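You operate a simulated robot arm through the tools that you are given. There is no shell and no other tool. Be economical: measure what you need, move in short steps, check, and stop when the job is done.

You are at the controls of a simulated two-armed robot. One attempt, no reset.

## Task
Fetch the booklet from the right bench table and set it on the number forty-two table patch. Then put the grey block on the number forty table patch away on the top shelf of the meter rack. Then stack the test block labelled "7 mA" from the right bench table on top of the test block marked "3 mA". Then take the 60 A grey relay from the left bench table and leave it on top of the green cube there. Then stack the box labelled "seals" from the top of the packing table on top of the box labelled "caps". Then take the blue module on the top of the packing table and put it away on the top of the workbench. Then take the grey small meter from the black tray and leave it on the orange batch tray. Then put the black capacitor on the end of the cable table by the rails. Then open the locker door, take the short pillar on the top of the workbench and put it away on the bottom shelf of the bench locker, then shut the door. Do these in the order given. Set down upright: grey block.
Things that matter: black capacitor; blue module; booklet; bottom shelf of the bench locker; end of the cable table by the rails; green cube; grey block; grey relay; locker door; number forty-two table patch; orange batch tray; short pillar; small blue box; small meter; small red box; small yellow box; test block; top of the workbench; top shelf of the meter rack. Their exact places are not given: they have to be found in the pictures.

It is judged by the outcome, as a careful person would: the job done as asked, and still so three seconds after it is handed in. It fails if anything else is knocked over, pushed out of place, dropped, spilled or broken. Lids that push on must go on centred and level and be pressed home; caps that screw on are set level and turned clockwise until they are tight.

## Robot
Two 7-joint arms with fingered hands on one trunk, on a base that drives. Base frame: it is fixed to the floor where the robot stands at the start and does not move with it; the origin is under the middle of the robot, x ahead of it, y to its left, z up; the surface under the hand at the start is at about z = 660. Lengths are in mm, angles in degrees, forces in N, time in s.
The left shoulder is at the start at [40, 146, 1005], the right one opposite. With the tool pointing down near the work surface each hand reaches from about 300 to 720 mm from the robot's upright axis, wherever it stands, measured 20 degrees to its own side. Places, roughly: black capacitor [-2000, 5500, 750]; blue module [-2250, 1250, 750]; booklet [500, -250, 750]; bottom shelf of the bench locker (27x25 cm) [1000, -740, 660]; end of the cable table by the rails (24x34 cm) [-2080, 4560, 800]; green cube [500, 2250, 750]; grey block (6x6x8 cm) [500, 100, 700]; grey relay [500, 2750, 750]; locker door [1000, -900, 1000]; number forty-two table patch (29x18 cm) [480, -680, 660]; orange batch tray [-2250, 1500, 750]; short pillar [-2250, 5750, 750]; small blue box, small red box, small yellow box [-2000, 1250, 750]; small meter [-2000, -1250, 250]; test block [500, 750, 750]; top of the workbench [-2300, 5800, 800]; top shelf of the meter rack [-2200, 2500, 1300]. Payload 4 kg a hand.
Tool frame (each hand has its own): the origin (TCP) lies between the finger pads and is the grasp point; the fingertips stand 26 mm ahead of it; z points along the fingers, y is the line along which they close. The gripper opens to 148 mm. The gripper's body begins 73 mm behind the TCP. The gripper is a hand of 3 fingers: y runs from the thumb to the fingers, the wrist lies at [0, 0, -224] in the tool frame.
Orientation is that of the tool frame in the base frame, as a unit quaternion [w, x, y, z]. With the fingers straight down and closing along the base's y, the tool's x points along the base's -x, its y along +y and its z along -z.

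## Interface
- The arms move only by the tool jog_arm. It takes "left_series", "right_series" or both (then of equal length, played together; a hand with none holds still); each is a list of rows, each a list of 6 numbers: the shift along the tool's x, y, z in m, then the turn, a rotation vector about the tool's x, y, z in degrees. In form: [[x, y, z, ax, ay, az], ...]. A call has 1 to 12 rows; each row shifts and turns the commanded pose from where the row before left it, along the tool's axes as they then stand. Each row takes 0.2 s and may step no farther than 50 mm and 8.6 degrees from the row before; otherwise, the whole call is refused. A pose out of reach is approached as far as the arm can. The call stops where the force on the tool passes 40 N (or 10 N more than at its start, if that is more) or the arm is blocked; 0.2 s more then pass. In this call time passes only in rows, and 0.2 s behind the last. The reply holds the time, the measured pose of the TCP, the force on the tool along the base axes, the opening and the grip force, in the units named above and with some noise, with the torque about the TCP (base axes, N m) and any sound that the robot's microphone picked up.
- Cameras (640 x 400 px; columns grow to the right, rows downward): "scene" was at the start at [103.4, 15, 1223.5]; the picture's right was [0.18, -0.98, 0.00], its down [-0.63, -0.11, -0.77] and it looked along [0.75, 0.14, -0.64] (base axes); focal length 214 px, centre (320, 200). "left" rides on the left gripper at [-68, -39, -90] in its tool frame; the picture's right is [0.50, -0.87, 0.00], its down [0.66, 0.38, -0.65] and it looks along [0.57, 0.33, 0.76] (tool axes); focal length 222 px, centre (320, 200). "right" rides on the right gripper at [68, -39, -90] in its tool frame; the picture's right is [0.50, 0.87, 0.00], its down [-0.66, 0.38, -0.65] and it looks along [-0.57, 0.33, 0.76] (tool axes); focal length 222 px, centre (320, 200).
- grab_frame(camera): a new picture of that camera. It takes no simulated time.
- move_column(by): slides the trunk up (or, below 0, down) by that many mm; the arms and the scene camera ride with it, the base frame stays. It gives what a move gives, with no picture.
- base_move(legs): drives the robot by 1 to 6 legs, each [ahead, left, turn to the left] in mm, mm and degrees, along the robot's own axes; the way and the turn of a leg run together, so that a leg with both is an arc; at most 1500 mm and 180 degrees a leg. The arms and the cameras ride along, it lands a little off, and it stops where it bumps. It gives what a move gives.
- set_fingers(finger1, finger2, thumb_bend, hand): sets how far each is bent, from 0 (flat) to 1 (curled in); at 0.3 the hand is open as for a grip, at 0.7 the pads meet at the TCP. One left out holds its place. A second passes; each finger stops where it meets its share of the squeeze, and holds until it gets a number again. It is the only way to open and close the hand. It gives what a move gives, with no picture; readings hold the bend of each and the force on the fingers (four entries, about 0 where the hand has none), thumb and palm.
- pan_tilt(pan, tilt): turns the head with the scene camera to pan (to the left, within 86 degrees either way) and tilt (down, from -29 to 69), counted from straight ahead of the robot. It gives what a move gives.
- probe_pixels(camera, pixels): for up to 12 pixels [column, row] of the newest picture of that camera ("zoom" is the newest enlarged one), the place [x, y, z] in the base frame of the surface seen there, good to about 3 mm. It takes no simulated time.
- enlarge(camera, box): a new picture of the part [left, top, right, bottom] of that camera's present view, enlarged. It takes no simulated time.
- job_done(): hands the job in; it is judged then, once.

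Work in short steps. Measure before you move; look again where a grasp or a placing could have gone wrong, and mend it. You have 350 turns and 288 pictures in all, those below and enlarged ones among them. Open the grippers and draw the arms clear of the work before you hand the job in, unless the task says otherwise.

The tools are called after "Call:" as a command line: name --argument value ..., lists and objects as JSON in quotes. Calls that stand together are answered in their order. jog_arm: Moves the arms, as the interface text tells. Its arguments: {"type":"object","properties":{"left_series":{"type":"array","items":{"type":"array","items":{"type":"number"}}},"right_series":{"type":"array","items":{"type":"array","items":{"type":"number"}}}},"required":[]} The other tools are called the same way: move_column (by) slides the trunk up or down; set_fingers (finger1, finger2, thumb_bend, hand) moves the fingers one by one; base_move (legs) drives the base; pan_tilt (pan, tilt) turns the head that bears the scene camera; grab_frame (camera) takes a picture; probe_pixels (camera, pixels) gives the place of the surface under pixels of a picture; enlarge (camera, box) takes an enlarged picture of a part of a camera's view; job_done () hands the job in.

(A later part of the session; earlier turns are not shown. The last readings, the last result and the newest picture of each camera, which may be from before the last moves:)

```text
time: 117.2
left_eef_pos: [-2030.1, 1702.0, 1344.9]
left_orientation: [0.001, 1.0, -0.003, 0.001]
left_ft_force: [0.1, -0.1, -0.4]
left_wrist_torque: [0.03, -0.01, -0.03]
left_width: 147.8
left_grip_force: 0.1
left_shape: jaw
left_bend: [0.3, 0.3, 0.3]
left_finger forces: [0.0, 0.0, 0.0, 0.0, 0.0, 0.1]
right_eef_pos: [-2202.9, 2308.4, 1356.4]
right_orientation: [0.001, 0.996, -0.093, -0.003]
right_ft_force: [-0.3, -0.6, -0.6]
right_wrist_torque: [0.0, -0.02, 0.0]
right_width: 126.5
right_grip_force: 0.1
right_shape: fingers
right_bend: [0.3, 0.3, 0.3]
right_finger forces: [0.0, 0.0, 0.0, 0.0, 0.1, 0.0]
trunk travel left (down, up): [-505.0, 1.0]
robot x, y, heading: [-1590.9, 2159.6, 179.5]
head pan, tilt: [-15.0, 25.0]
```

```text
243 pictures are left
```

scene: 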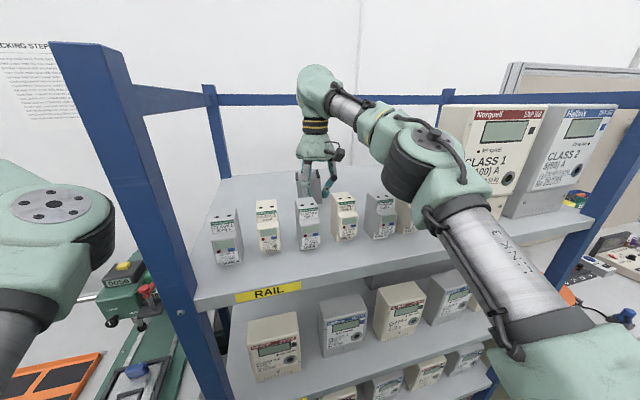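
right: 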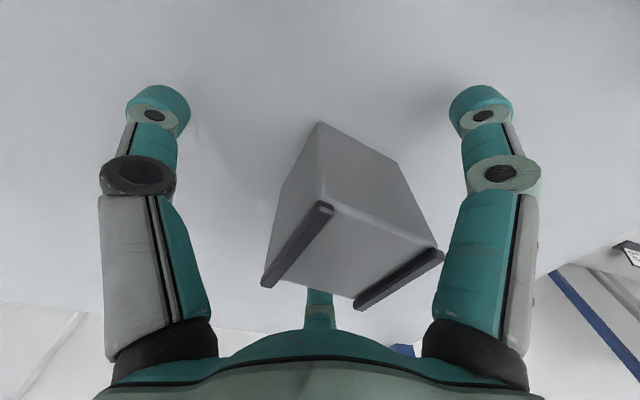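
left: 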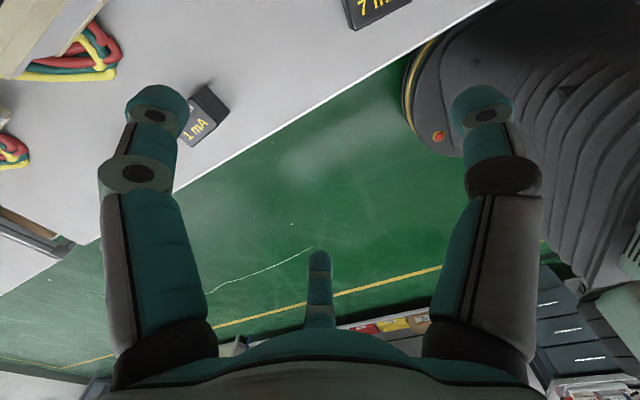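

Block stands upright. Withdraw: tilt and go straight up in small steps.

Call:
jog_arm --right_series '[[0, 0, -0.012, 0, 0, 0], [0, 0, 0, -1.45, -7.9, 0], [0, 0, 0, -1.45, -7.9, 0], [0, 0, 0, -1.45, -7.9, 0], [-0.0176, 0.0032, -0.0402, 0, 0, 0], [-0.0176, 0.0032, -0.0402, 0, 0, 0], [-0.0136, 0.0025, -0.031, 0, 0, 0]]'

Call:
grab_frame --camera "right"

Call:
grab_frame --camera "scene"

```text
time: 118.8
left_eef_pos: [-2028.6, 1702.2, 1344.1]
left_orientation: [-0.001, 1.0, -0.003, -0.001]
left_ft_force: [0.0, -0.7, 0.8]
left_wrist_torque: [0.03, 0.0, 0.0]
left_width: 148.1
left_grip_force: 0.1
left_shape: jaw
left_bend: [0.3, 0.3, 0.3]
left_finger forces: [0.0, 0.1, 0.0, 0.0, 0.0, 0.0]
right_eef_pos: [-2202.1, 2307.7, 1492.6]
right_orientation: [0.018, 0.973, -0.091, -0.21]
right_ft_force: [0.0, -0.2, 0.2]
right_wrist_torque: [-0.02, -0.01, 0.01]
right_width: 126.8
right_grip_force: 0.1
right_shape: fingers
right_bend: [0.3, 0.3, 0.3]
right_finger forces: [0.1, 0.0, 0.1, 0.0, 0.0, 0.1]
trunk travel left (down, up): [-505.0, 1.0]
robot x, y, heading: [-1590.9, 2160.2, 179.6]
head pan, tilt: [-15.0, 25.0]
```

```text
242 pictures are left
```

right: 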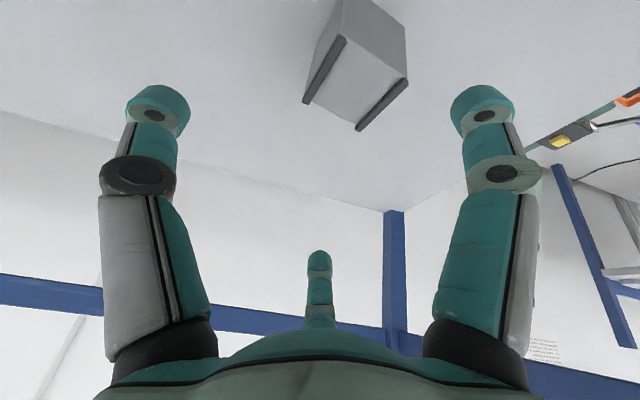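

```text
241 pictures are left
```

scene: 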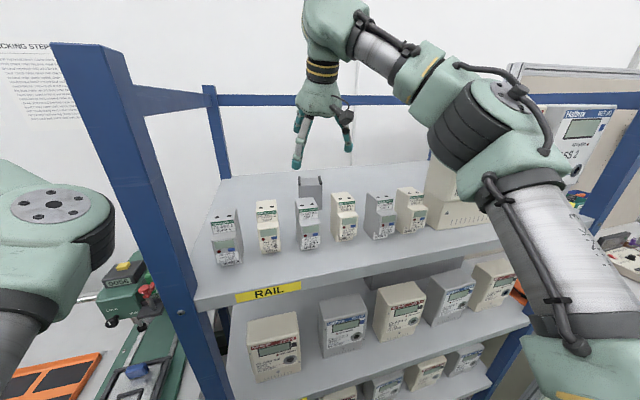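

Block is put away. Back out, restore the arm and trunk, and turn to the bench to find the 3 mA block.

Call:
base_move --legs '[[-700, 0, 0]]'

Call:
jog_arm --right_series '[[0.0176, -0.0032, 0.0402, 0, 0, 0], [0.0176, -0.0032, 0.0402, 0, 0, 0], [0.0176, -0.0032, 0.0402, 0, 0, 0], [0, 0, 0, 1.45, 7.9, 0], [0, 0, 0, 1.45, 7.9, 0], [0, 0, 0, 1.45, 7.9, 0], [0.045, 0, 0.02, 0, 0, 0], [0.045, 0, 0.02, 0, 0, 0], [0.03, 0, 0.02, 0, 0, 0]]'

Call:
move_column --by -330

Call:
base_move --legs '[[0, 0, 90], [0, 0, 90], [0, -1000, 0], [400, 0, 0]]'

Call:
pan_tilt --pan 0 --tilt 30

Call:
grab_frame --camera "scene"

```text
time: 122.6
left_eef_pos: [-1335.8, 1699.9, 1344.4]
left_orientation: [0.0, 1.0, -0.008, 0.0]
left_ft_force: [0.8, -0.3, 0.4]
left_wrist_torque: [-0.03, -0.01, 0.0]
left_width: 148.0
left_grip_force: 0.1
left_shape: jaw
left_bend: [0.3, 0.3, 0.3]
left_finger forces: [0.0, 0.0, 0.0, 0.0, 0.0, 0.0]
right_eef_pos: [-1502.7, 2306.8, 1488.8]
right_orientation: [0.018, 0.973, -0.097, -0.21]
right_ft_force: [0.3, 0.1, -0.5]
right_wrist_torque: [0.01, -0.03, 0.0]
right_width: 126.9
right_grip_force: 0.0
right_shape: fingers
right_bend: [0.3, 0.3, 0.3]
right_finger forces: [0.0, 0.0, 0.0, 0.0, 0.0, 0.0]
trunk travel left (down, up): [-505.0, 1.0]
robot x, y, heading: [-892.1, 2150.6, 179.0]
head pan, tilt: [-15.0, 25.0]
```

```text
time: 124.6
left_eef_pos: [-1335.4, 1698.8, 1344.0]
left_orientation: [0.0, 1.0, -0.007, 0.0]
left_ft_force: [0.3, -0.2, 0.1]
left_wrist_torque: [-0.02, -0.02, 0.0]
left_width: 147.9
left_grip_force: 0.0
left_shape: jaw
left_bend: [0.3, 0.3, 0.3]
left_finger forces: [0.0, 0.0, 0.1, 0.0, 0.0, 0.0]
right_eef_pos: [-1385.3, 2282.4, 1298.5]
right_orientation: [-0.001, 0.995, -0.099, -0.002]
right_ft_force: [0.0, 0.2, 0.3]
right_wrist_torque: [0.03, 0.03, -0.01]
right_width: 126.8
right_grip_force: 0.1
right_shape: fingers
right_bend: [0.3, 0.3, 0.3]
right_finger forces: [0.1, 0.0, 0.1, 0.0, 0.0, 0.0]
trunk travel left (down, up): [-505.0, 1.0]
robot x, y, heading: [-894.9, 2153.2, 179.2]
head pan, tilt: [-15.0, 25.0]
```

```text
time: 127.9
left_eef_pos: [-1334.0, 1699.7, 1015.8]
left_orientation: [-0.001, 1.0, -0.008, 0.0]
left_ft_force: [-0.1, 0.5, 0.3]
left_wrist_torque: [-0.01, 0.02, 0.06]
left_width: 147.6
left_grip_force: 0.1
left_shape: jaw
left_bend: [0.3, 0.3, 0.3]
left_finger forces: [0.1, 0.0, 0.0, 0.0, 0.0, 0.0]
right_eef_pos: [-1385.0, 2282.6, 969.1]
right_orientation: [0.0, 0.995, -0.099, -0.003]
right_ft_force: [0.7, -0.3, 0.4]
right_wrist_torque: [0.03, 0.02, 0.02]
right_width: 126.7
right_grip_force: 0.1
right_shape: fingers
right_bend: [0.3, 0.3, 0.3]
right_finger forces: [0.0, 0.0, 0.1, 0.0, 0.0, 0.0]
trunk travel left (down, up): [-175.0, 331.0]
robot x, y, heading: [-892.8, 2152.9, 178.8]
head pan, tilt: [-15.0, 25.0]
```

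```text
time: 142.8
left_eef_pos: [-71.8, 1589.0, 1015.7]
left_orientation: [0.0, 0.01, 1.0, 0.0]
left_ft_force: [-0.8, -0.4, 0.8]
left_wrist_torque: [0.0, 0.0, -0.02]
left_width: 147.8
left_grip_force: 0.1
left_shape: jaw
left_bend: [0.3, 0.3, 0.3]
left_finger forces: [0.0, 0.0, 0.0, 0.1, 0.0, 0.0]
right_eef_pos: [-24.5, 1006.2, 970.3]
right_orientation: [0.002, 0.101, 0.995, 0.0]
right_ft_force: [-0.1, -0.5, -0.5]
right_wrist_torque: [0.03, -0.02, 0.02]
right_width: 126.9
right_grip_force: 0.0
right_shape: fingers
right_bend: [0.3, 0.3, 0.3]
right_finger forces: [0.0, 0.0, 0.0, 0.1, 0.0, 0.0]
trunk travel left (down, up): [-175.0, 331.0]
robot x, y, heading: [-520.2, 1138.9, -1.4]
head pan, tilt: [-15.0, 25.0]
```

```text
time: 143.6
left_eef_pos: [-73.4, 1588.8, 1016.4]
left_orientation: [0.001, 0.009, 1.0, 0.001]
left_ft_force: [-0.2, 0.1, -0.5]
left_wrist_torque: [-0.03, -0.03, 0.04]
left_width: 147.7
left_grip_force: 0.1
left_shape: jaw
left_bend: [0.3, 0.3, 0.3]
left_finger forces: [0.0, 0.1, 0.1, 0.0, 0.1, 0.0]
right_eef_pos: [-23.7, 1006.7, 968.9]
right_orientation: [0.002, 0.102, 0.995, 0.0]
right_ft_force: [0.0, -0.7, 0.3]
right_wrist_torque: [-0.03, 0.0, -0.02]
right_width: 127.2
right_grip_force: 0.1
right_shape: fingers
right_bend: [0.3, 0.3, 0.3]
right_finger forces: [0.1, 0.0, 0.0, 0.1, 0.1, 0.0]
trunk travel left (down, up): [-175.0, 331.0]
robot x, y, heading: [-516.3, 1137.7, -1.1]
head pan, tilt: [0.0, 30.0]
```

```text
240 pictures are left
```

scene: 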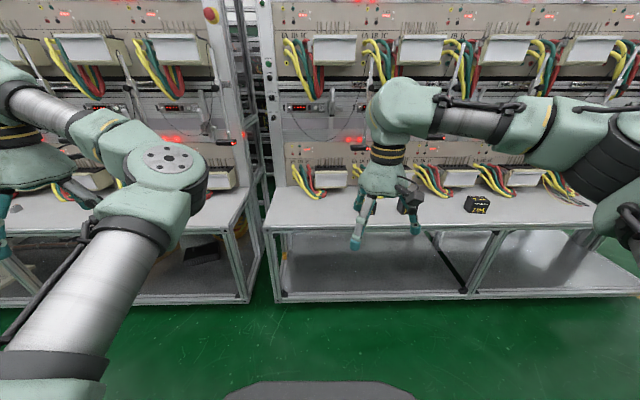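

Zoom on the block at (477,205) and the rest of the right bench.

Call:
enlarge --camera "scene" --box '[260, 140, 620, 270]'

Call:
pan_tilt --pan -40 --tilt 30

Call:
grab_frame --camera "scene"

```text
1.78 times, centred on (440, 205) of scene
```

zoom: 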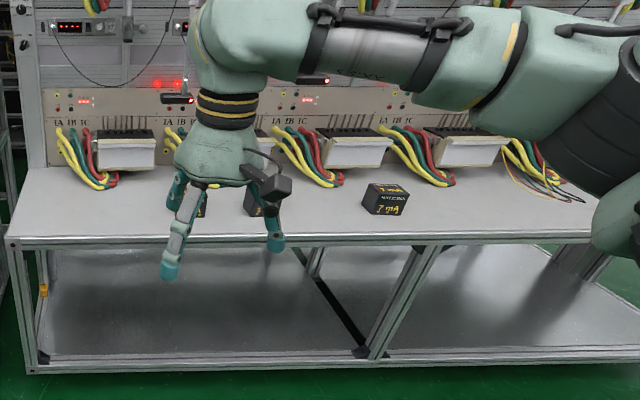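

```text
time: 144.7
left_eef_pos: [-73.9, 1589.5, 1016.4]
left_orientation: [0.001, 0.01, 1.0, -0.001]
left_ft_force: [-0.4, -0.7, -0.4]
left_wrist_torque: [0.0, -0.03, -0.01]
left_width: 147.9
left_grip_force: 0.1
left_shape: jaw
left_bend: [0.3, 0.3, 0.3]
left_finger forces: [0.0, 0.0, 0.1, 0.1, 0.1, 0.0]
right_eef_pos: [-25.2, 1005.4, 969.7]
right_orientation: [0.003, 0.102, 0.995, 0.0]
right_ft_force: [-0.1, -0.6, 0.1]
right_wrist_torque: [0.02, -0.05, 0.02]
right_width: 127.3
right_grip_force: 0.0
right_shape: fingers
right_bend: [0.3, 0.3, 0.3]
right_finger forces: [0.0, 0.0, 0.1, 0.0, 0.0, 0.0]
trunk travel left (down, up): [-175.0, 331.0]
robot x, y, heading: [-513.8, 1141.2, -1.1]
head pan, tilt: [-40.0, 30.0]
```

```text
238 pictures are left
```

scene: 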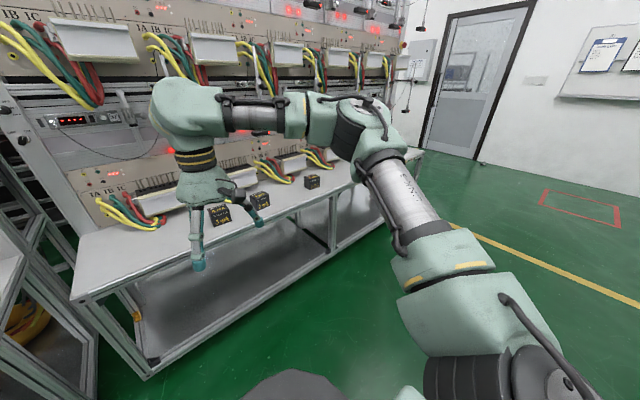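

Three blocks stand in a row: two behind the hand and the 7 mA at (312,182). I drive to a position with a clear view.

Call:
base_move --legs '[[0, -640, 1.1], [410, 0, 0]]'

Call:
pan_tilt --pan 20 --tilt 45

Call:
grab_frame --camera "scene"

```text
time: 150.3
left_eef_pos: [314.1, 979.3, 1015.7]
left_orientation: [0.0, -0.009, 1.0, 0.0]
left_ft_force: [0.5, 0.1, -0.1]
left_wrist_torque: [0.01, 0.04, 0.01]
left_width: 148.0
left_grip_force: 0.0
left_shape: jaw
left_bend: [0.3, 0.3, 0.3]
left_finger forces: [0.0, 0.0, 0.0, 0.0, 0.0, 0.1]
right_eef_pos: [386.6, 399.1, 969.5]
right_orientation: [0.001, 0.082, 0.997, 0.001]
right_ft_force: [0.5, -0.3, 0.5]
right_wrist_torque: [-0.03, -0.01, 0.0]
right_width: 126.9
right_grip_force: 0.0
right_shape: fingers
right_bend: [0.3, 0.3, 0.3]
right_finger forces: [0.0, 0.1, 0.1, 0.0, 0.0, 0.0]
trunk travel left (down, up): [-175.0, 331.0]
robot x, y, heading: [-109.1, 513.4, 1.1]
head pan, tilt: [-40.0, 30.0]
```

```text
time: 151.6
left_eef_pos: [314.8, 979.5, 1015.9]
left_orientation: [0.001, -0.01, 1.0, 0.0]
left_ft_force: [-0.9, 0.7, -0.3]
left_wrist_torque: [0.0, 0.0, 0.01]
left_width: 148.0
left_grip_force: 0.0
left_shape: jaw
left_bend: [0.3, 0.3, 0.3]
left_finger forces: [0.1, 0.1, 0.0, 0.0, 0.0, 0.0]
right_eef_pos: [386.1, 399.0, 971.3]
right_orientation: [0.002, 0.082, 0.997, 0.0]
right_ft_force: [-1.3, 0.4, 0.1]
right_wrist_torque: [0.01, -0.01, 0.05]
right_width: 126.7
right_grip_force: 0.0
right_shape: fingers
right_bend: [0.3, 0.3, 0.3]
right_finger forces: [0.0, 0.0, 0.0, 0.1, 0.0, 0.0]
trunk travel left (down, up): [-175.0, 331.0]
robot x, y, heading: [-110.7, 514.0, 1.5]
head pan, tilt: [20.0, 45.0]
```

```text
237 pictures are left
```

scene: 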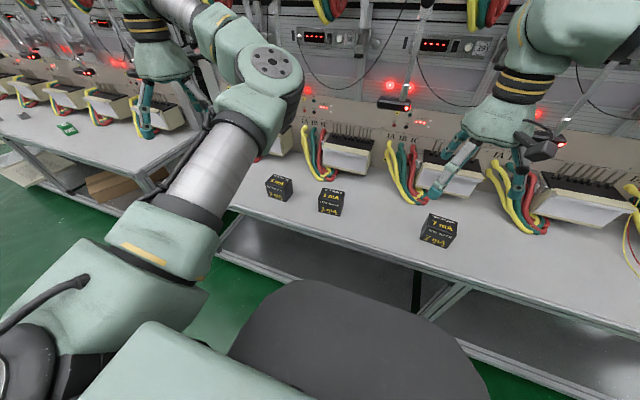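

Call:
enlarge --camera "scene" --box '[250, 160, 480, 270]'

```text
2.78 times, centred on (365, 215) of scene
```

zoom: 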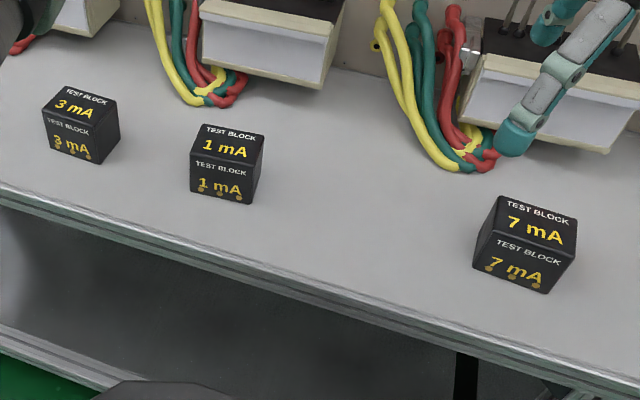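

Call:
probe_pixels --camera "zoom" --pixels '[[503, 200], [576, 216], [570, 256], [482, 233], [530, 228], [516, 265], [62, 90], [115, 100], [97, 125], [44, 115], [79, 107], [72, 140]]'

Call:
probe_pixels --camera "zoom" --pixels '[[205, 128], [262, 133], [256, 163], [193, 160], [227, 146], [450, 290], [548, 292]]'

```text
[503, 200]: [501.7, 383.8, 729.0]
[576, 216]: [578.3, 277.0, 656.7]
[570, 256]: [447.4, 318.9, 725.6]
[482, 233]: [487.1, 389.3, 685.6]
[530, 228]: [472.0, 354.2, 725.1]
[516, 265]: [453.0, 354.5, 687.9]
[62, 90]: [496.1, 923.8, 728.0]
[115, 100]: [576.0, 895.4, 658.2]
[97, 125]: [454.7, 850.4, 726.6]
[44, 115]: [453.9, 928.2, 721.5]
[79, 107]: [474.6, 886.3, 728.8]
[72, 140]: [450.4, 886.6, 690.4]
```

```text
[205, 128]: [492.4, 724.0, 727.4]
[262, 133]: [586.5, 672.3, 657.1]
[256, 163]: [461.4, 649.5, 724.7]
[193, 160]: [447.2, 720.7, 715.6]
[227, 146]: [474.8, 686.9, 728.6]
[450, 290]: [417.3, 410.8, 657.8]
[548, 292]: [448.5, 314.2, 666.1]
```

7 mA: centre ≈(473,348), 42×74×70 mm; 3 mA: centre ≈(475,888), top z 728. I put the right hand over the 7 mA block, offset 13 mm toward the thumb.

Call:
jog_arm --right_series '[[0, 0, 0, 0, 0, -6.4], [-0.03, -0.02, 0.03, 0, 0, 0], [-0.03, -0.02, 0.03, 0, 0, 0], [-0.03, -0.0195, 0.03, 0, 0, 0], [0, 0, 0.04, 0, 0, 0], [0, 0, 0.04, 0, 0, 0]]'

Call:
grab_frame --camera "right"

```text
time: 153.0
left_eef_pos: [315.1, 979.8, 1016.1]
left_orientation: [0.0, -0.009, 1.0, 0.0]
left_ft_force: [1.1, -0.4, -0.4]
left_wrist_torque: [-0.01, 0.05, 0.01]
left_width: 147.9
left_grip_force: 0.1
left_shape: jaw
left_bend: [0.3, 0.3, 0.3]
left_finger forces: [0.0, 0.0, 0.1, 0.0, 0.1, 0.1]
right_eef_pos: [475.0, 335.4, 800.4]
right_orientation: [0.003, 0.025, 1.0, 0.001]
right_ft_force: [0.0, 0.2, -1.2]
right_wrist_torque: [-0.03, 0.04, -0.01]
right_width: 127.0
right_grip_force: 0.0
right_shape: fingers
right_bend: [0.3, 0.3, 0.3]
right_finger forces: [0.1, 0.0, 0.0, 0.0, 0.0, 0.0]
trunk travel left (down, up): [-175.0, 331.0]
robot x, y, heading: [-108.6, 513.9, 1.4]
head pan, tilt: [20.0, 45.0]
```

```text
235 pictures are left
```

right: 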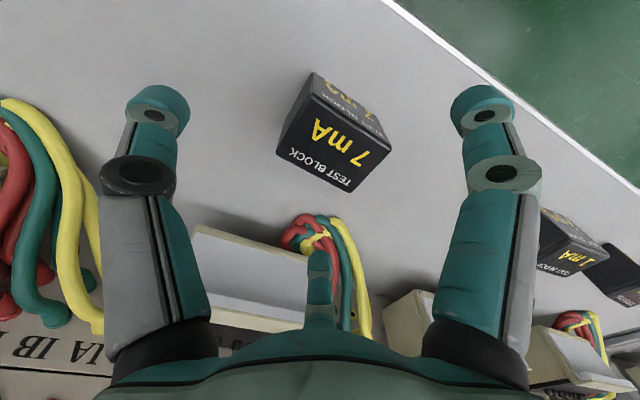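

Probe the block's top corners in the hand camera for exact centre and yaw.

Call:
enlarge --camera "right" --box '[250, 50, 420, 220]'

```text
2.35 times, centred on (335, 135) of right
```

zoom: 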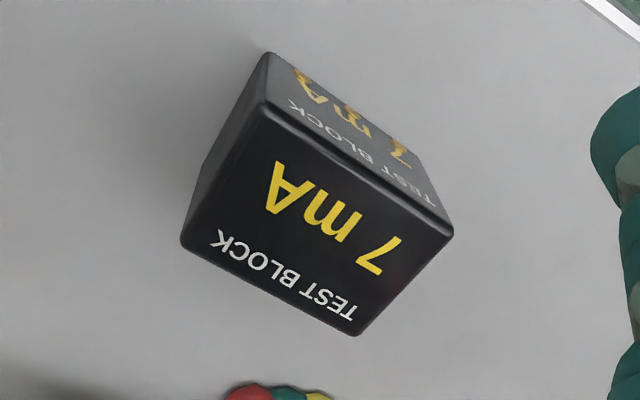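

Call:
probe_pixels --camera "zoom" --pixels '[[268, 110], [446, 234], [354, 328], [188, 238], [318, 225]]'

```text
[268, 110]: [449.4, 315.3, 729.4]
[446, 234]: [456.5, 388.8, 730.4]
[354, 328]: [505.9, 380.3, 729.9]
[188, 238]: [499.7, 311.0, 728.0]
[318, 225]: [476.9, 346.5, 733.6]
```

Centre (478,349), yaw −5°, 50×73 mm. Adjust, descend and grip.

Call:
jog_arm --right_series '[[0, 0, 0, 0, 0, 2.3], [-0.0015, 0.0062, 0.03, 0, 0, 0], [0, 0, 0.04, 0, 0, 0], [0, 0, 0.031, 0, 0, 0]]'

Call:
set_fingers --hand "right" --finger1 0.7 --finger2 0.7 --thumb_bend 0.7

Call:
grab_frame --camera "right"

```text
time: 154.0
left_eef_pos: [314.5, 979.4, 1016.7]
left_orientation: [0.0, -0.01, 1.0, 0.0]
left_ft_force: [-0.4, 0.4, 0.1]
left_wrist_torque: [0.03, 0.0, -0.05]
left_width: 147.7
left_grip_force: 0.1
left_shape: jaw
left_bend: [0.3, 0.3, 0.3]
left_finger forces: [0.1, 0.0, 0.0, 0.0, 0.1, 0.0]
right_eef_pos: [478.0, 339.8, 698.0]
right_orientation: [0.003, 0.045, 0.999, 0.001]
right_ft_force: [-0.3, -0.1, 0.1]
right_wrist_torque: [0.02, -0.02, 0.05]
right_width: 127.0
right_grip_force: 0.0
right_shape: fingers
right_bend: [0.3, 0.3, 0.3]
right_finger forces: [0.0, 0.0, 0.0, 0.0, 0.0, 0.0]
trunk travel left (down, up): [-175.0, 331.0]
robot x, y, heading: [-109.9, 512.8, 1.1]
head pan, tilt: [20.0, 45.0]
```

```text
time: 155.0
left_eef_pos: [315.9, 978.6, 1016.5]
left_orientation: [0.001, -0.01, 1.0, 0.0]
left_ft_force: [-0.3, -0.1, -0.4]
left_wrist_torque: [-0.04, 0.01, -0.05]
left_width: 147.9
left_grip_force: 0.0
left_shape: jaw
left_bend: [0.3, 0.3, 0.3]
left_finger forces: [0.1, 0.0, 0.0, 0.0, 0.0, 0.0]
right_eef_pos: [476.6, 338.4, 698.2]
right_orientation: [0.003, 0.046, 0.999, 0.0]
right_ft_force: [0.3, 0.5, -0.5]
right_wrist_torque: [0.06, -0.02, 0.03]
right_width: 38.2
right_grip_force: 12.1
right_shape: fingers
right_bend: [0.53, 0.52, 0.64]
right_finger forces: [7.6, 7.2, 0.1, 0.0, 9.5, 0.1]
trunk travel left (down, up): [-175.0, 331.0]
robot x, y, heading: [-107.3, 513.7, 1.1]
head pan, tilt: [20.0, 45.0]
```

```text
233 pictures are left
```

right: 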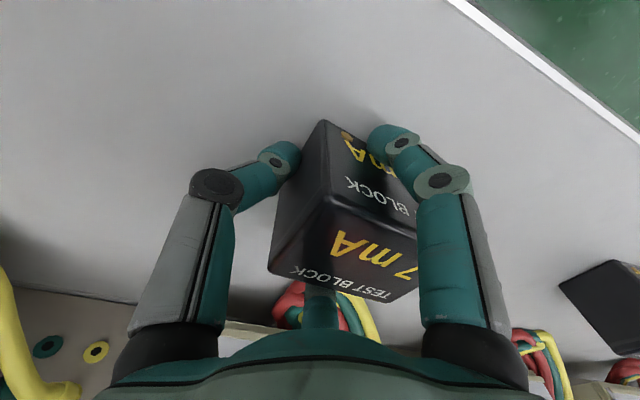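

Gripped. Lift and view to measure the block centre in the hand.

Call:
jog_arm --right_series '[[0, 0, -0.03, 0, 0, 0], [0, 0, -0.05, 0, 0, 0], [0, 0, -0.05, 0, 0, 0], [0, 0, -0.05, 0, 0, 0]]'

Call:
enlarge --camera "right" --box '[230, 100, 450, 320]'

```text
time: 156.0
left_eef_pos: [313.7, 979.9, 1017.0]
left_orientation: [0.001, -0.009, 1.0, 0.0]
left_ft_force: [-0.4, 0.1, -0.5]
left_wrist_torque: [-0.02, 0.0, 0.01]
left_width: 148.0
left_grip_force: 0.1
left_shape: jaw
left_bend: [0.3, 0.3, 0.3]
left_finger forces: [0.0, 0.1, 0.1, 0.1, 0.1, 0.0]
right_eef_pos: [473.7, 340.9, 878.4]
right_orientation: [0.002, 0.045, 0.999, 0.0]
right_ft_force: [0.6, -0.1, -3.0]
right_wrist_torque: [-0.15, -0.01, -0.05]
right_width: 29.4
right_grip_force: 9.6
right_shape: fingers
right_bend: [0.54, 0.53, 0.69]
right_finger forces: [7.1, 6.8, 0.1, 0.0, 5.5, 0.0]
trunk travel left (down, up): [-175.0, 331.0]
robot x, y, heading: [-111.2, 514.4, 1.1]
head pan, tilt: [20.0, 45.0]
```

```text
1.82 times, centred on (340, 210) of right
```

zoom: 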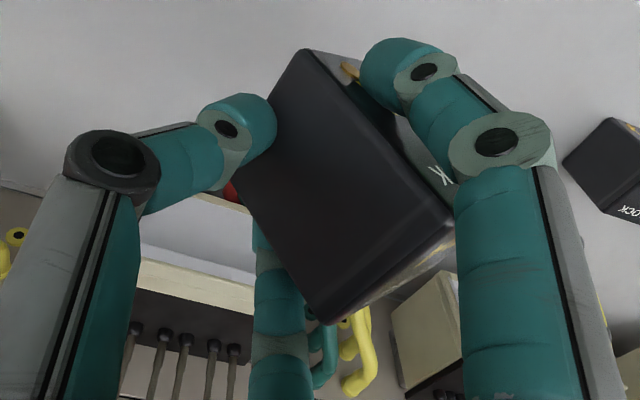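

The block pitched in the grip (its +y end dropped). I look from the scene camera.

Call:
pan_tilt --pan -15 --tilt 40

Call:
enlarge --camera "scene" --box '[220, 100, 420, 250]'

```text
time: 157.0
left_eef_pos: [314.8, 979.6, 1016.6]
left_orientation: [0.0, -0.01, 1.0, 0.001]
left_ft_force: [0.9, 0.5, -0.3]
left_wrist_torque: [0.01, 0.02, -0.02]
left_width: 147.9
left_grip_force: 0.0
left_shape: jaw
left_bend: [0.3, 0.3, 0.3]
left_finger forces: [0.1, 0.1, 0.0, 0.0, 0.0, 0.1]
right_eef_pos: [475.2, 340.4, 878.0]
right_orientation: [0.002, 0.046, 0.999, 0.002]
right_ft_force: [0.2, -1.3, -4.3]
right_wrist_torque: [-0.18, 0.0, 0.0]
right_width: 29.5
right_grip_force: 9.6
right_shape: fingers
right_bend: [0.54, 0.53, 0.69]
right_finger forces: [7.0, 6.8, 0.0, 0.1, 5.4, 0.0]
trunk travel left (down, up): [-175.0, 331.0]
robot x, y, heading: [-111.8, 511.4, 1.1]
head pan, tilt: [-15.0, 40.0]
```

```text
2.67 times, centred on (320, 175) of scene
```

zoom: 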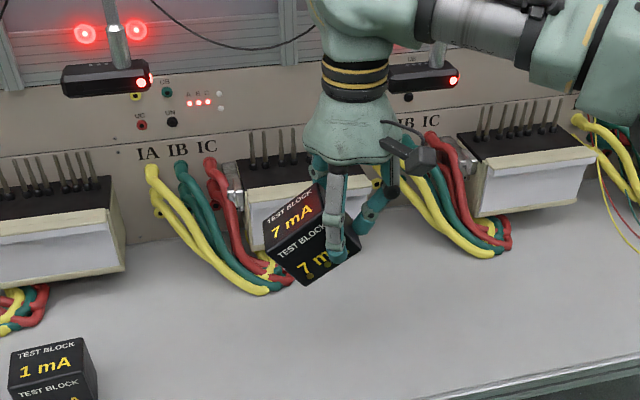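

It pitched ~30° because the grip was off its centre of mass. I lower it so it rotates flat on the table, then regrip better centred.

Call:
jog_arm --right_series '[[0, 0, 0.05, 0, 0, 0], [0, 0, 0.05, 0, 0, 0], [0, 0, 0.03, 0, 0, 0], [0, 0, 0.02, 0, 0, 0], [0, 0, 0.01, 0, 0, 0], [0, 0, 0.01, 0, 0, 0], [0, 0, 0.008, 0, 0, 0]]'

Call:
enlarge --camera "scene" --box '[220, 100, 420, 250]'

```text
time: 158.6
left_eef_pos: [312.7, 979.2, 1015.2]
left_orientation: [0.0, -0.009, 1.0, 0.0]
left_ft_force: [0.9, -0.7, 0.3]
left_wrist_torque: [-0.03, -0.03, -0.01]
left_width: 148.0
left_grip_force: 0.1
left_shape: jaw
left_bend: [0.3, 0.3, 0.3]
left_finger forces: [0.0, 0.1, 0.0, 0.0, 0.1, 0.0]
right_eef_pos: [475.6, 339.4, 703.2]
right_orientation: [0.005, 0.047, 0.999, 0.0]
right_ft_force: [0.9, -1.0, 8.5]
right_wrist_torque: [0.12, 0.01, -0.03]
right_width: 27.9
right_grip_force: 10.7
right_shape: fingers
right_bend: [0.55, 0.53, 0.68]
right_finger forces: [8.5, 8.8, 0.0, 0.1, 4.1, 0.1]
trunk travel left (down, up): [-175.0, 331.0]
robot x, y, heading: [-110.9, 512.8, 1.0]
head pan, tilt: [-15.0, 40.0]
```

```text
2.67 times, centred on (320, 175) of scene
```

zoom: 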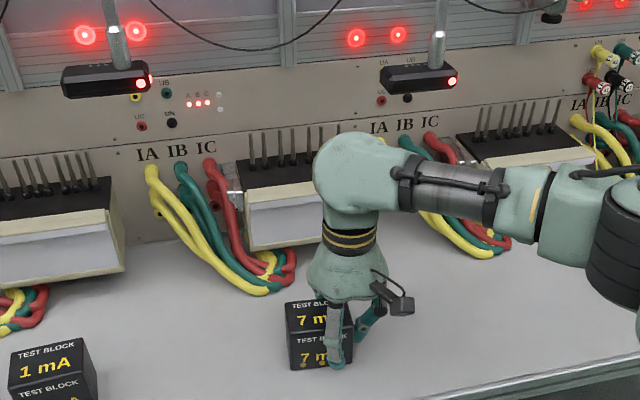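

The block is nearly level again. I open, which settles it flat, and rise a bit to measure.

Call:
set_fingers --hand "right" --finger1 0.3 --finger2 0.3 --thumb_bend 0.3

Call:
jog_arm --right_series '[[0, 0, -0.03, 0, 0, 0], [0, 0, -0.04, 0, 0, 0], [0, 0, -0.03, 0, 0, 0]]'

Call:
enlarge --camera "right" --box '[250, 50, 420, 220]'

```text
time: 159.6
left_eef_pos: [314.3, 980.1, 1016.1]
left_orientation: [0.001, -0.01, 1.0, 0.001]
left_ft_force: [1.2, 0.4, 0.0]
left_wrist_torque: [-0.01, 0.04, 0.04]
left_width: 148.0
left_grip_force: 0.1
left_shape: jaw
left_bend: [0.3, 0.3, 0.3]
left_finger forces: [0.0, 0.0, 0.1, 0.0, 0.1, 0.0]
right_eef_pos: [476.5, 339.8, 701.8]
right_orientation: [0.002, 0.046, 0.999, 0.001]
right_ft_force: [0.8, 0.0, -0.2]
right_wrist_torque: [-0.03, 0.0, -0.03]
right_width: 126.4
right_grip_force: 0.2
right_shape: fingers
right_bend: [0.3, 0.3, 0.3]
right_finger forces: [0.0, 0.0, 0.1, 0.0, 0.1, 0.1]
trunk travel left (down, up): [-175.0, 331.0]
robot x, y, heading: [-107.5, 509.5, 1.1]
head pan, tilt: [-15.0, 40.0]
```

```text
time: 160.4
left_eef_pos: [314.4, 979.7, 1016.4]
left_orientation: [0.002, -0.01, 1.0, 0.0]
left_ft_force: [0.0, 0.3, 0.9]
left_wrist_torque: [0.0, 0.0, -0.01]
left_width: 148.0
left_grip_force: 0.0
left_shape: jaw
left_bend: [0.3, 0.3, 0.3]
left_finger forces: [0.0, 0.0, 0.0, 0.0, 0.1, 0.1]
right_eef_pos: [473.0, 339.6, 803.0]
right_orientation: [0.002, 0.047, 0.999, 0.001]
right_ft_force: [-0.5, -0.2, -0.5]
right_wrist_torque: [-0.01, -0.01, -0.03]
right_width: 126.4
right_grip_force: 0.1
right_shape: fingers
right_bend: [0.3, 0.3, 0.3]
right_finger forces: [0.0, 0.0, 0.1, 0.1, 0.0, 0.0]
trunk travel left (down, up): [-175.0, 331.0]
robot x, y, heading: [-109.4, 511.7, 1.2]
head pan, tilt: [-15.0, 40.0]
```

```text
2.35 times, centred on (335, 135) of right
```

zoom: 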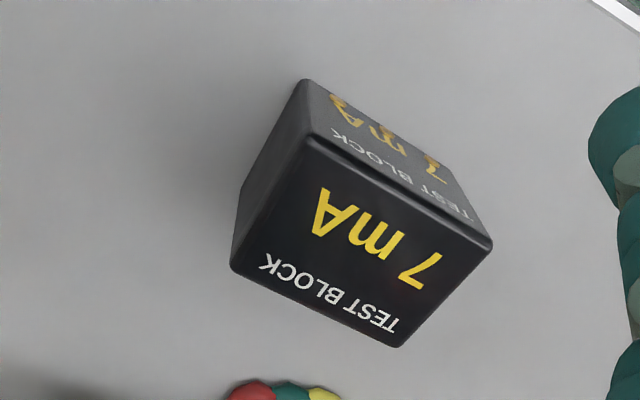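

Call:
probe_pixels --camera "zoom" --pixels '[[310, 142], [482, 250], [398, 340], [238, 262], [358, 248]]'

```text
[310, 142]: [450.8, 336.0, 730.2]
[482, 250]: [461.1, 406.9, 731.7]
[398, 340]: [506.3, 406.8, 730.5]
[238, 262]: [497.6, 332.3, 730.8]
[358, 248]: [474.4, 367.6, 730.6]
```

Centre (479,370.5), yaw −7°. I regrip so the finger axis passes the centre: thumb preset at 0.55, then fingers.

Call:
jog_arm --right_series '[[-0.0005, 0.0172, 0, 0, 0, 2], [0, 0, 0.04, 0, 0, 0], [0, 0, 0.04, 0, 0, 0], [0, 0, 0.024, 0, 0, 0]]'

Call:
set_fingers --hand "right" --thumb_bend 0.55

Call:
set_fingers --hand "right" --finger1 0.7 --finger2 0.7

Call:
grab_frame --camera "right"

```text
time: 161.4
left_eef_pos: [315.9, 980.0, 1017.0]
left_orientation: [0.001, -0.009, 1.0, 0.0]
left_ft_force: [0.0, 0.6, 0.3]
left_wrist_torque: [0.0, -0.02, 0.0]
left_width: 148.0
left_grip_force: 0.0
left_shape: jaw
left_bend: [0.3, 0.3, 0.3]
left_finger forces: [0.1, 0.0, 0.0, 0.1, 0.1, 0.0]
right_eef_pos: [478.3, 358.0, 696.6]
right_orientation: [0.002, 0.063, 0.998, 0.001]
right_ft_force: [-0.5, -0.5, -0.2]
right_wrist_torque: [-0.03, 0.02, 0.04]
right_width: 126.5
right_grip_force: 0.0
right_shape: fingers
right_bend: [0.3, 0.3, 0.3]
right_finger forces: [0.0, 0.1, 0.1, 0.0, 0.0, 0.0]
trunk travel left (down, up): [-175.0, 331.0]
robot x, y, heading: [-108.4, 514.9, 1.2]
head pan, tilt: [-15.0, 40.0]
```

```text
time: 162.4
left_eef_pos: [314.7, 978.5, 1015.5]
left_orientation: [0.001, -0.01, 1.0, 0.0]
left_ft_force: [-0.2, 0.3, 0.1]
left_wrist_torque: [0.02, 0.03, 0.03]
left_width: 148.0
left_grip_force: 0.0
left_shape: jaw
left_bend: [0.3, 0.3, 0.3]
left_finger forces: [0.0, 0.1, 0.1, 0.1, 0.0, 0.1]
right_eef_pos: [478.6, 356.5, 698.2]
right_orientation: [0.004, 0.064, 0.998, 0.001]
right_ft_force: [-0.1, -0.7, -0.4]
right_wrist_torque: [-0.03, -0.02, 0.0]
right_width: 88.7
right_grip_force: 0.2
right_shape: fingers
right_bend: [0.3, 0.3, 0.55]
right_finger forces: [0.1, 0.0, 0.1, 0.0, 0.1, 0.0]
trunk travel left (down, up): [-175.0, 331.0]
robot x, y, heading: [-110.0, 512.3, 1.3]
head pan, tilt: [-15.0, 40.0]
```

```text
time: 163.4
left_eef_pos: [314.7, 979.8, 1015.5]
left_orientation: [0.001, -0.01, 1.0, 0.0]
left_ft_force: [-0.4, -0.6, -0.3]
left_wrist_torque: [0.0, -0.01, 0.0]
left_width: 147.9
left_grip_force: 0.1
left_shape: jaw
left_bend: [0.3, 0.3, 0.3]
left_finger forces: [0.0, 0.1, 0.0, 0.0, 0.0, 0.1]
right_eef_pos: [478.1, 358.2, 696.6]
right_orientation: [0.003, 0.063, 0.998, 0.0]
right_ft_force: [1.2, 1.8, 0.6]
right_wrist_torque: [0.01, -0.01, -0.01]
right_width: 46.6
right_grip_force: 9.0
right_shape: fingers
right_bend: [0.54, 0.54, 0.54]
right_finger forces: [8.6, 8.8, 0.0, 0.0, 1.3, 0.1]
trunk travel left (down, up): [-175.0, 331.0]
robot x, y, heading: [-107.4, 512.0, 1.1]
head pan, tilt: [-15.0, 40.0]
```

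```text
228 pictures are left
```

right: 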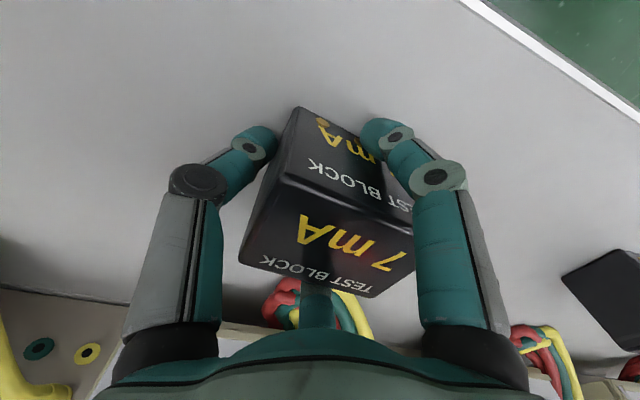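

Symmetric grip. Lift slightly and check.

Call:
jog_arm --right_series '[[0, 0, -0.015, 0, 0, 0], [0, 0, -0.02, 0, 0, 0], [0, 0, -0.03, 0, 0, 0]]'

Call:
grab_frame --camera "right"

Call:
enlarge --camera "scene" --box '[220, 100, 420, 250]'

```text
time: 164.2
left_eef_pos: [314.4, 979.6, 1016.3]
left_orientation: [0.001, -0.009, 1.0, 0.001]
left_ft_force: [0.1, -0.6, 1.0]
left_wrist_torque: [-0.04, -0.02, 0.01]
left_width: 147.7
left_grip_force: 0.1
left_shape: jaw
left_bend: [0.3, 0.3, 0.3]
left_finger forces: [0.1, 0.0, 0.0, 0.0, 0.1, 0.0]
right_eef_pos: [478.0, 356.4, 760.8]
right_orientation: [0.002, 0.064, 0.998, -0.001]
right_ft_force: [-0.8, 0.1, -2.6]
right_wrist_torque: [-0.03, 0.0, 0.02]
right_width: 46.8
right_grip_force: 9.7
right_shape: fingers
right_bend: [0.54, 0.54, 0.54]
right_finger forces: [8.7, 8.7, 0.0, 0.0, 1.4, 0.0]
trunk travel left (down, up): [-175.0, 331.0]
robot x, y, heading: [-106.6, 508.7, 1.3]
head pan, tilt: [-15.0, 40.0]
```

```text
227 pictures are left
```

right: 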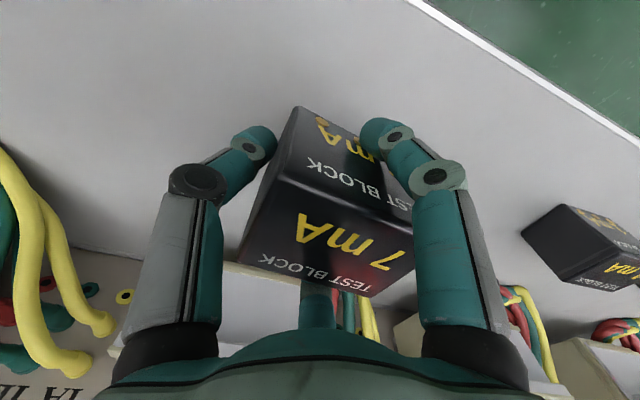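

```text
2.67 times, centred on (320, 175) of scene
```

zoom: 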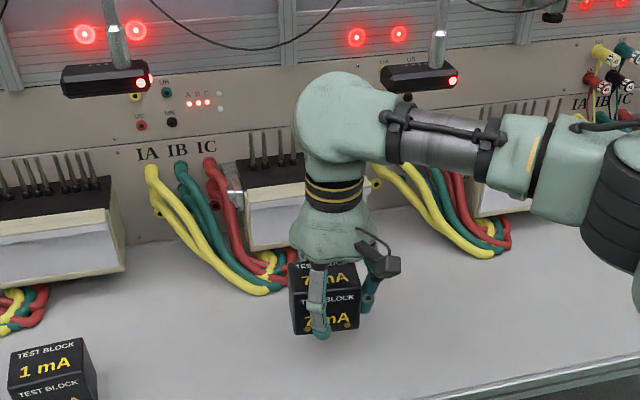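

Level and stable. I measure the block's top corners in the hand.

Call:
enlarge --camera "right" --box '[220, 90, 430, 310]'

```text
1.82 times, centred on (325, 200) of right
```

zoom: 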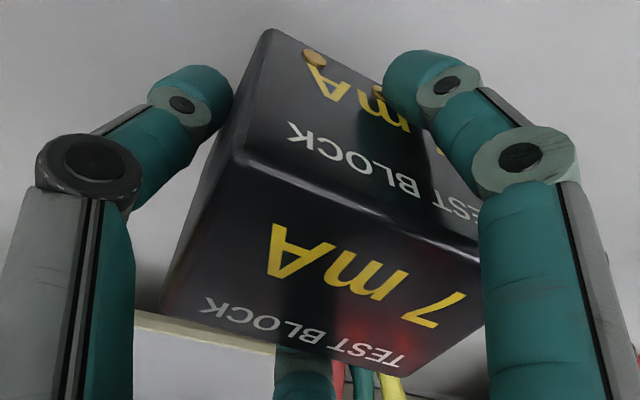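

Call:
probe_pixels --camera "zoom" --pixels '[[240, 165], [392, 368], [168, 305], [478, 250], [320, 270], [470, 330]]'

```text
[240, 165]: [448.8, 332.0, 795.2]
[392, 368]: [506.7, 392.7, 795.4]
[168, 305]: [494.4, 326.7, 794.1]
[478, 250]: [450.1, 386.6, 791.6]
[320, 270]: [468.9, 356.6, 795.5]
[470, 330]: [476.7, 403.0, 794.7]
```

Block centre is ≈(−1.5,+9.5) from TCP, bottom 39 below. Raise and drive left 520 mm to the 3 mA block.

Call:
jog_arm --right_series '[[0, 0, -0.04, 0, 0, 0], [0, 0, -0.05, 0, 0, 0]]'

Call:
base_move --legs '[[0, 520, 0]]'

Call:
grab_frame --camera "right"

Call:
grab_frame --camera "scene"

```text
time: 164.8
left_eef_pos: [314.8, 979.4, 1017.0]
left_orientation: [0.0, -0.009, 1.0, 0.001]
left_ft_force: [0.1, -0.1, 0.6]
left_wrist_torque: [0.03, 0.0, 0.0]
left_width: 147.9
left_grip_force: 0.1
left_shape: jaw
left_bend: [0.3, 0.3, 0.3]
left_finger forces: [0.1, 0.1, 0.0, 0.0, 0.1, 0.0]
right_eef_pos: [475.2, 356.9, 851.1]
right_orientation: [0.002, 0.063, 0.998, -0.001]
right_ft_force: [-0.9, 0.1, -4.2]
right_wrist_torque: [-0.05, -0.02, -0.03]
right_width: 46.5
right_grip_force: 9.7
right_shape: fingers
right_bend: [0.54, 0.54, 0.54]
right_finger forces: [8.6, 8.7, 0.0, 0.1, 1.5, 0.0]
trunk travel left (down, up): [-175.0, 331.0]
robot x, y, heading: [-111.6, 515.5, 1.3]
head pan, tilt: [-15.0, 40.0]
```

```text
time: 167.8
left_eef_pos: [300.9, 1498.2, 1015.1]
left_orientation: [0.0, -0.012, 1.0, 0.0]
left_ft_force: [-0.1, 0.7, 0.3]
left_wrist_torque: [-0.02, -0.03, -0.01]
left_width: 147.9
left_grip_force: 0.0
left_shape: jaw
left_bend: [0.3, 0.3, 0.3]
left_finger forces: [0.0, 0.0, 0.1, 0.0, 0.0, 0.1]
right_eef_pos: [465.3, 877.6, 851.3]
right_orientation: [0.001, 0.06, 0.998, 0.0]
right_ft_force: [-0.1, 0.5, -2.8]
right_wrist_torque: [-0.05, 0.01, 0.0]
right_width: 46.5
right_grip_force: 8.6
right_shape: fingers
right_bend: [0.54, 0.54, 0.54]
right_finger forces: [8.6, 8.7, 0.1, 0.1, 1.5, 0.1]
trunk travel left (down, up): [-175.0, 331.0]
robot x, y, heading: [-120.7, 1030.6, 1.6]
head pan, tilt: [-15.0, 40.0]
```

```text
224 pictures are left
```

right: 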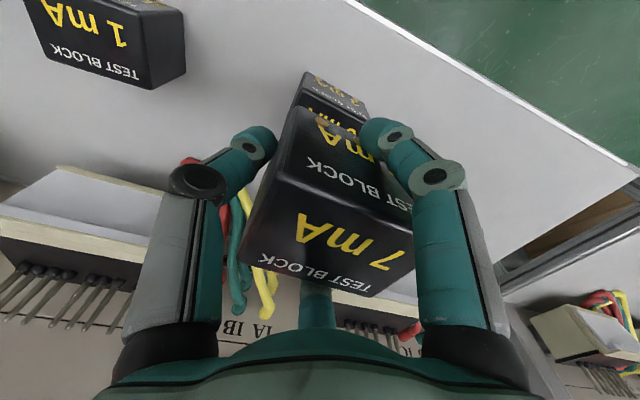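

```text
223 pictures are left
```

scene: 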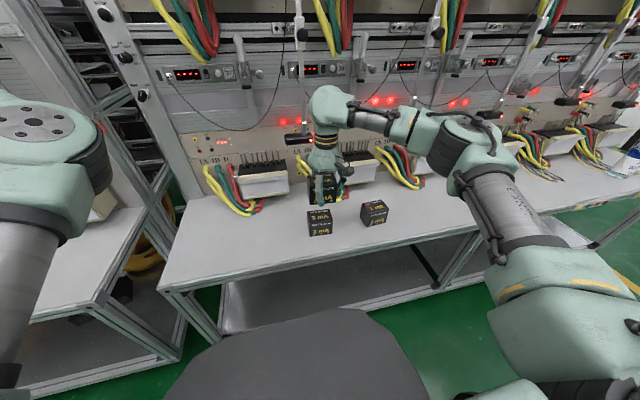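

Zoom to measure the 3 mA block from here.

Call:
enlarge --camera "scene" --box '[270, 170, 410, 250]'

```text
4.57 times, centred on (340, 210) of scene
```

zoom: 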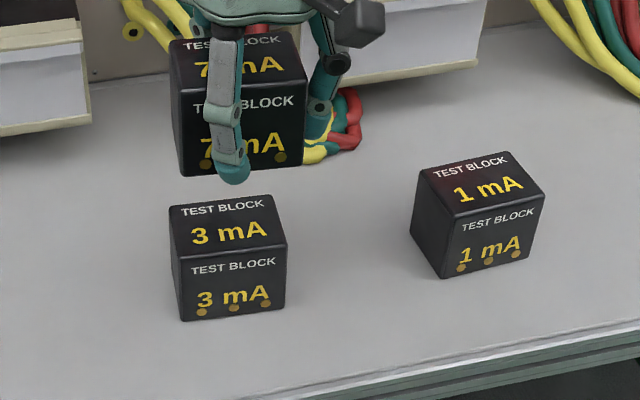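

Call:
probe_pixels --camera "zoom" --pixels '[[173, 209], [276, 197], [284, 243], [180, 255], [228, 226], [172, 48], [180, 90], [304, 82], [190, 172], [298, 160], [230, 310], [240, 100]]'

```text
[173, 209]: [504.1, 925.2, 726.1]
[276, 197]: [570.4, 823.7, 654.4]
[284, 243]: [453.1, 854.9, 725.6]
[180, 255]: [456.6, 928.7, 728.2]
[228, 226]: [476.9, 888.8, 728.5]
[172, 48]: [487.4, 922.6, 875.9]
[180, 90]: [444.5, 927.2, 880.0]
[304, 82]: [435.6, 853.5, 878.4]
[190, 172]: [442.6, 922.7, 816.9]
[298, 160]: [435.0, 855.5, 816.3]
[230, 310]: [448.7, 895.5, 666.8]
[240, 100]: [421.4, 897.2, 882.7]
```

Move +14.6, +2.7 mm, yaw +3.6°, then descend to just above.

Call:
jog_arm --right_series '[[-0.0142, 0.0044, 0, 0, 0, 0], [0, 0, 0, 0, 0, -3.6], [0, 0, 0.035, 0, 0, 0], [0, 0, 0.03, 0, 0, 0]]'

Call:
enlarge --camera "scene" --box '[270, 170, 410, 250]'

```text
time: 168.8
left_eef_pos: [300.5, 1497.3, 1013.9]
left_orientation: [0.0, -0.013, 1.0, 0.0]
left_ft_force: [0.9, 0.6, -0.1]
left_wrist_torque: [0.0, 0.01, 0.01]
left_width: 147.8
left_grip_force: 0.1
left_shape: jaw
left_bend: [0.3, 0.3, 0.3]
left_finger forces: [0.0, 0.0, 0.1, 0.0, 0.0, 0.1]
right_eef_pos: [481.7, 879.8, 784.8]
right_orientation: [0.001, 0.03, 1.0, 0.001]
right_ft_force: [0.4, -0.3, -3.2]
right_wrist_torque: [-0.03, 0.0, -0.01]
right_width: 46.6
right_grip_force: 9.7
right_shape: fingers
right_bend: [0.54, 0.54, 0.54]
right_finger forces: [8.6, 8.7, 0.1, 0.1, 1.5, 0.0]
trunk travel left (down, up): [-175.0, 331.0]
robot x, y, heading: [-122.3, 1027.3, 1.2]
head pan, tilt: [-15.0, 40.0]
```

```text
4.57 times, centred on (340, 210) of scene
```

zoom: 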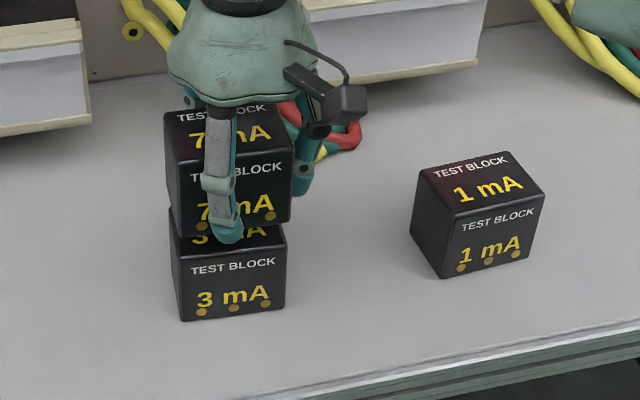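

Call:
probe_pixels --camera "zoom" --pixels '[[174, 160], [294, 148], [184, 232], [288, 216], [181, 257], [285, 246], [186, 315], [282, 305]]'

```text
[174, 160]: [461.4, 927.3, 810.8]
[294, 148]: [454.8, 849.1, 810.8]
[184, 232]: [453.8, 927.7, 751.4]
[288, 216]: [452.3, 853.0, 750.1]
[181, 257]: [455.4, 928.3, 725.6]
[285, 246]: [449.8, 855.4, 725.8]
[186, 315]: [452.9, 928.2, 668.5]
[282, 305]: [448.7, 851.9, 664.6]
```

Well aligned (≈1 mm). Lower the last ~18 mm gently.

Call:
jog_arm --right_series '[[0, 0.001, 0.01, 0, 0, 0], [0, 0, 0.004, 0, 0, 0], [0, 0, 0.002, 0, 0, 0], [0, 0, 0.001, 0, 0, 0]]'

```text
time: 169.8
left_eef_pos: [300.5, 1499.0, 1015.2]
left_orientation: [0.0, -0.011, 1.0, -0.001]
left_ft_force: [0.2, -0.5, 0.0]
left_wrist_torque: [-0.02, 0.0, -0.02]
left_width: 148.0
left_grip_force: 0.0
left_shape: jaw
left_bend: [0.3, 0.3, 0.3]
left_finger forces: [0.0, 0.0, 0.0, 0.0, 0.0, 0.0]
right_eef_pos: [479.9, 881.4, 768.2]
right_orientation: [0.002, 0.029, 1.0, 0.001]
right_ft_force: [-0.1, -0.5, -4.0]
right_wrist_torque: [-0.05, -0.01, -0.01]
right_width: 46.5
right_grip_force: 9.2
right_shape: fingers
right_bend: [0.54, 0.54, 0.54]
right_finger forces: [8.6, 8.7, 0.0, 0.1, 1.5, 0.0]
trunk travel left (down, up): [-175.0, 331.0]
robot x, y, heading: [-121.1, 1029.3, 1.3]
head pan, tilt: [-15.0, 40.0]
```

Call:
jog_arm --right_series '[[0, 0, 0.001, 0, 0, 0], [0, 0, 0.001, 0, 0, 0]]'

```text
time: 170.4
left_eef_pos: [300.5, 1498.1, 1016.7]
left_orientation: [0.001, -0.012, 1.0, 0.0]
left_ft_force: [0.2, -0.2, -0.2]
left_wrist_torque: [-0.01, 0.04, -0.01]
left_width: 147.8
left_grip_force: 0.1
left_shape: jaw
left_bend: [0.3, 0.3, 0.3]
left_finger forces: [0.0, 0.0, 0.0, 0.1, 0.1, 0.1]
right_eef_pos: [480.7, 881.4, 767.6]
right_orientation: [0.003, 0.029, 1.0, 0.001]
right_ft_force: [-1.1, 0.7, 1.5]
right_wrist_torque: [-0.03, 0.04, 0.03]
right_width: 46.2
right_grip_force: 9.7
right_shape: fingers
right_bend: [0.54, 0.54, 0.54]
right_finger forces: [8.8, 9.0, 0.1, 0.0, 1.7, 0.0]
trunk travel left (down, up): [-175.0, 331.0]
robot x, y, heading: [-121.2, 1028.3, 1.6]
head pan, tilt: [-15.0, 40.0]
```

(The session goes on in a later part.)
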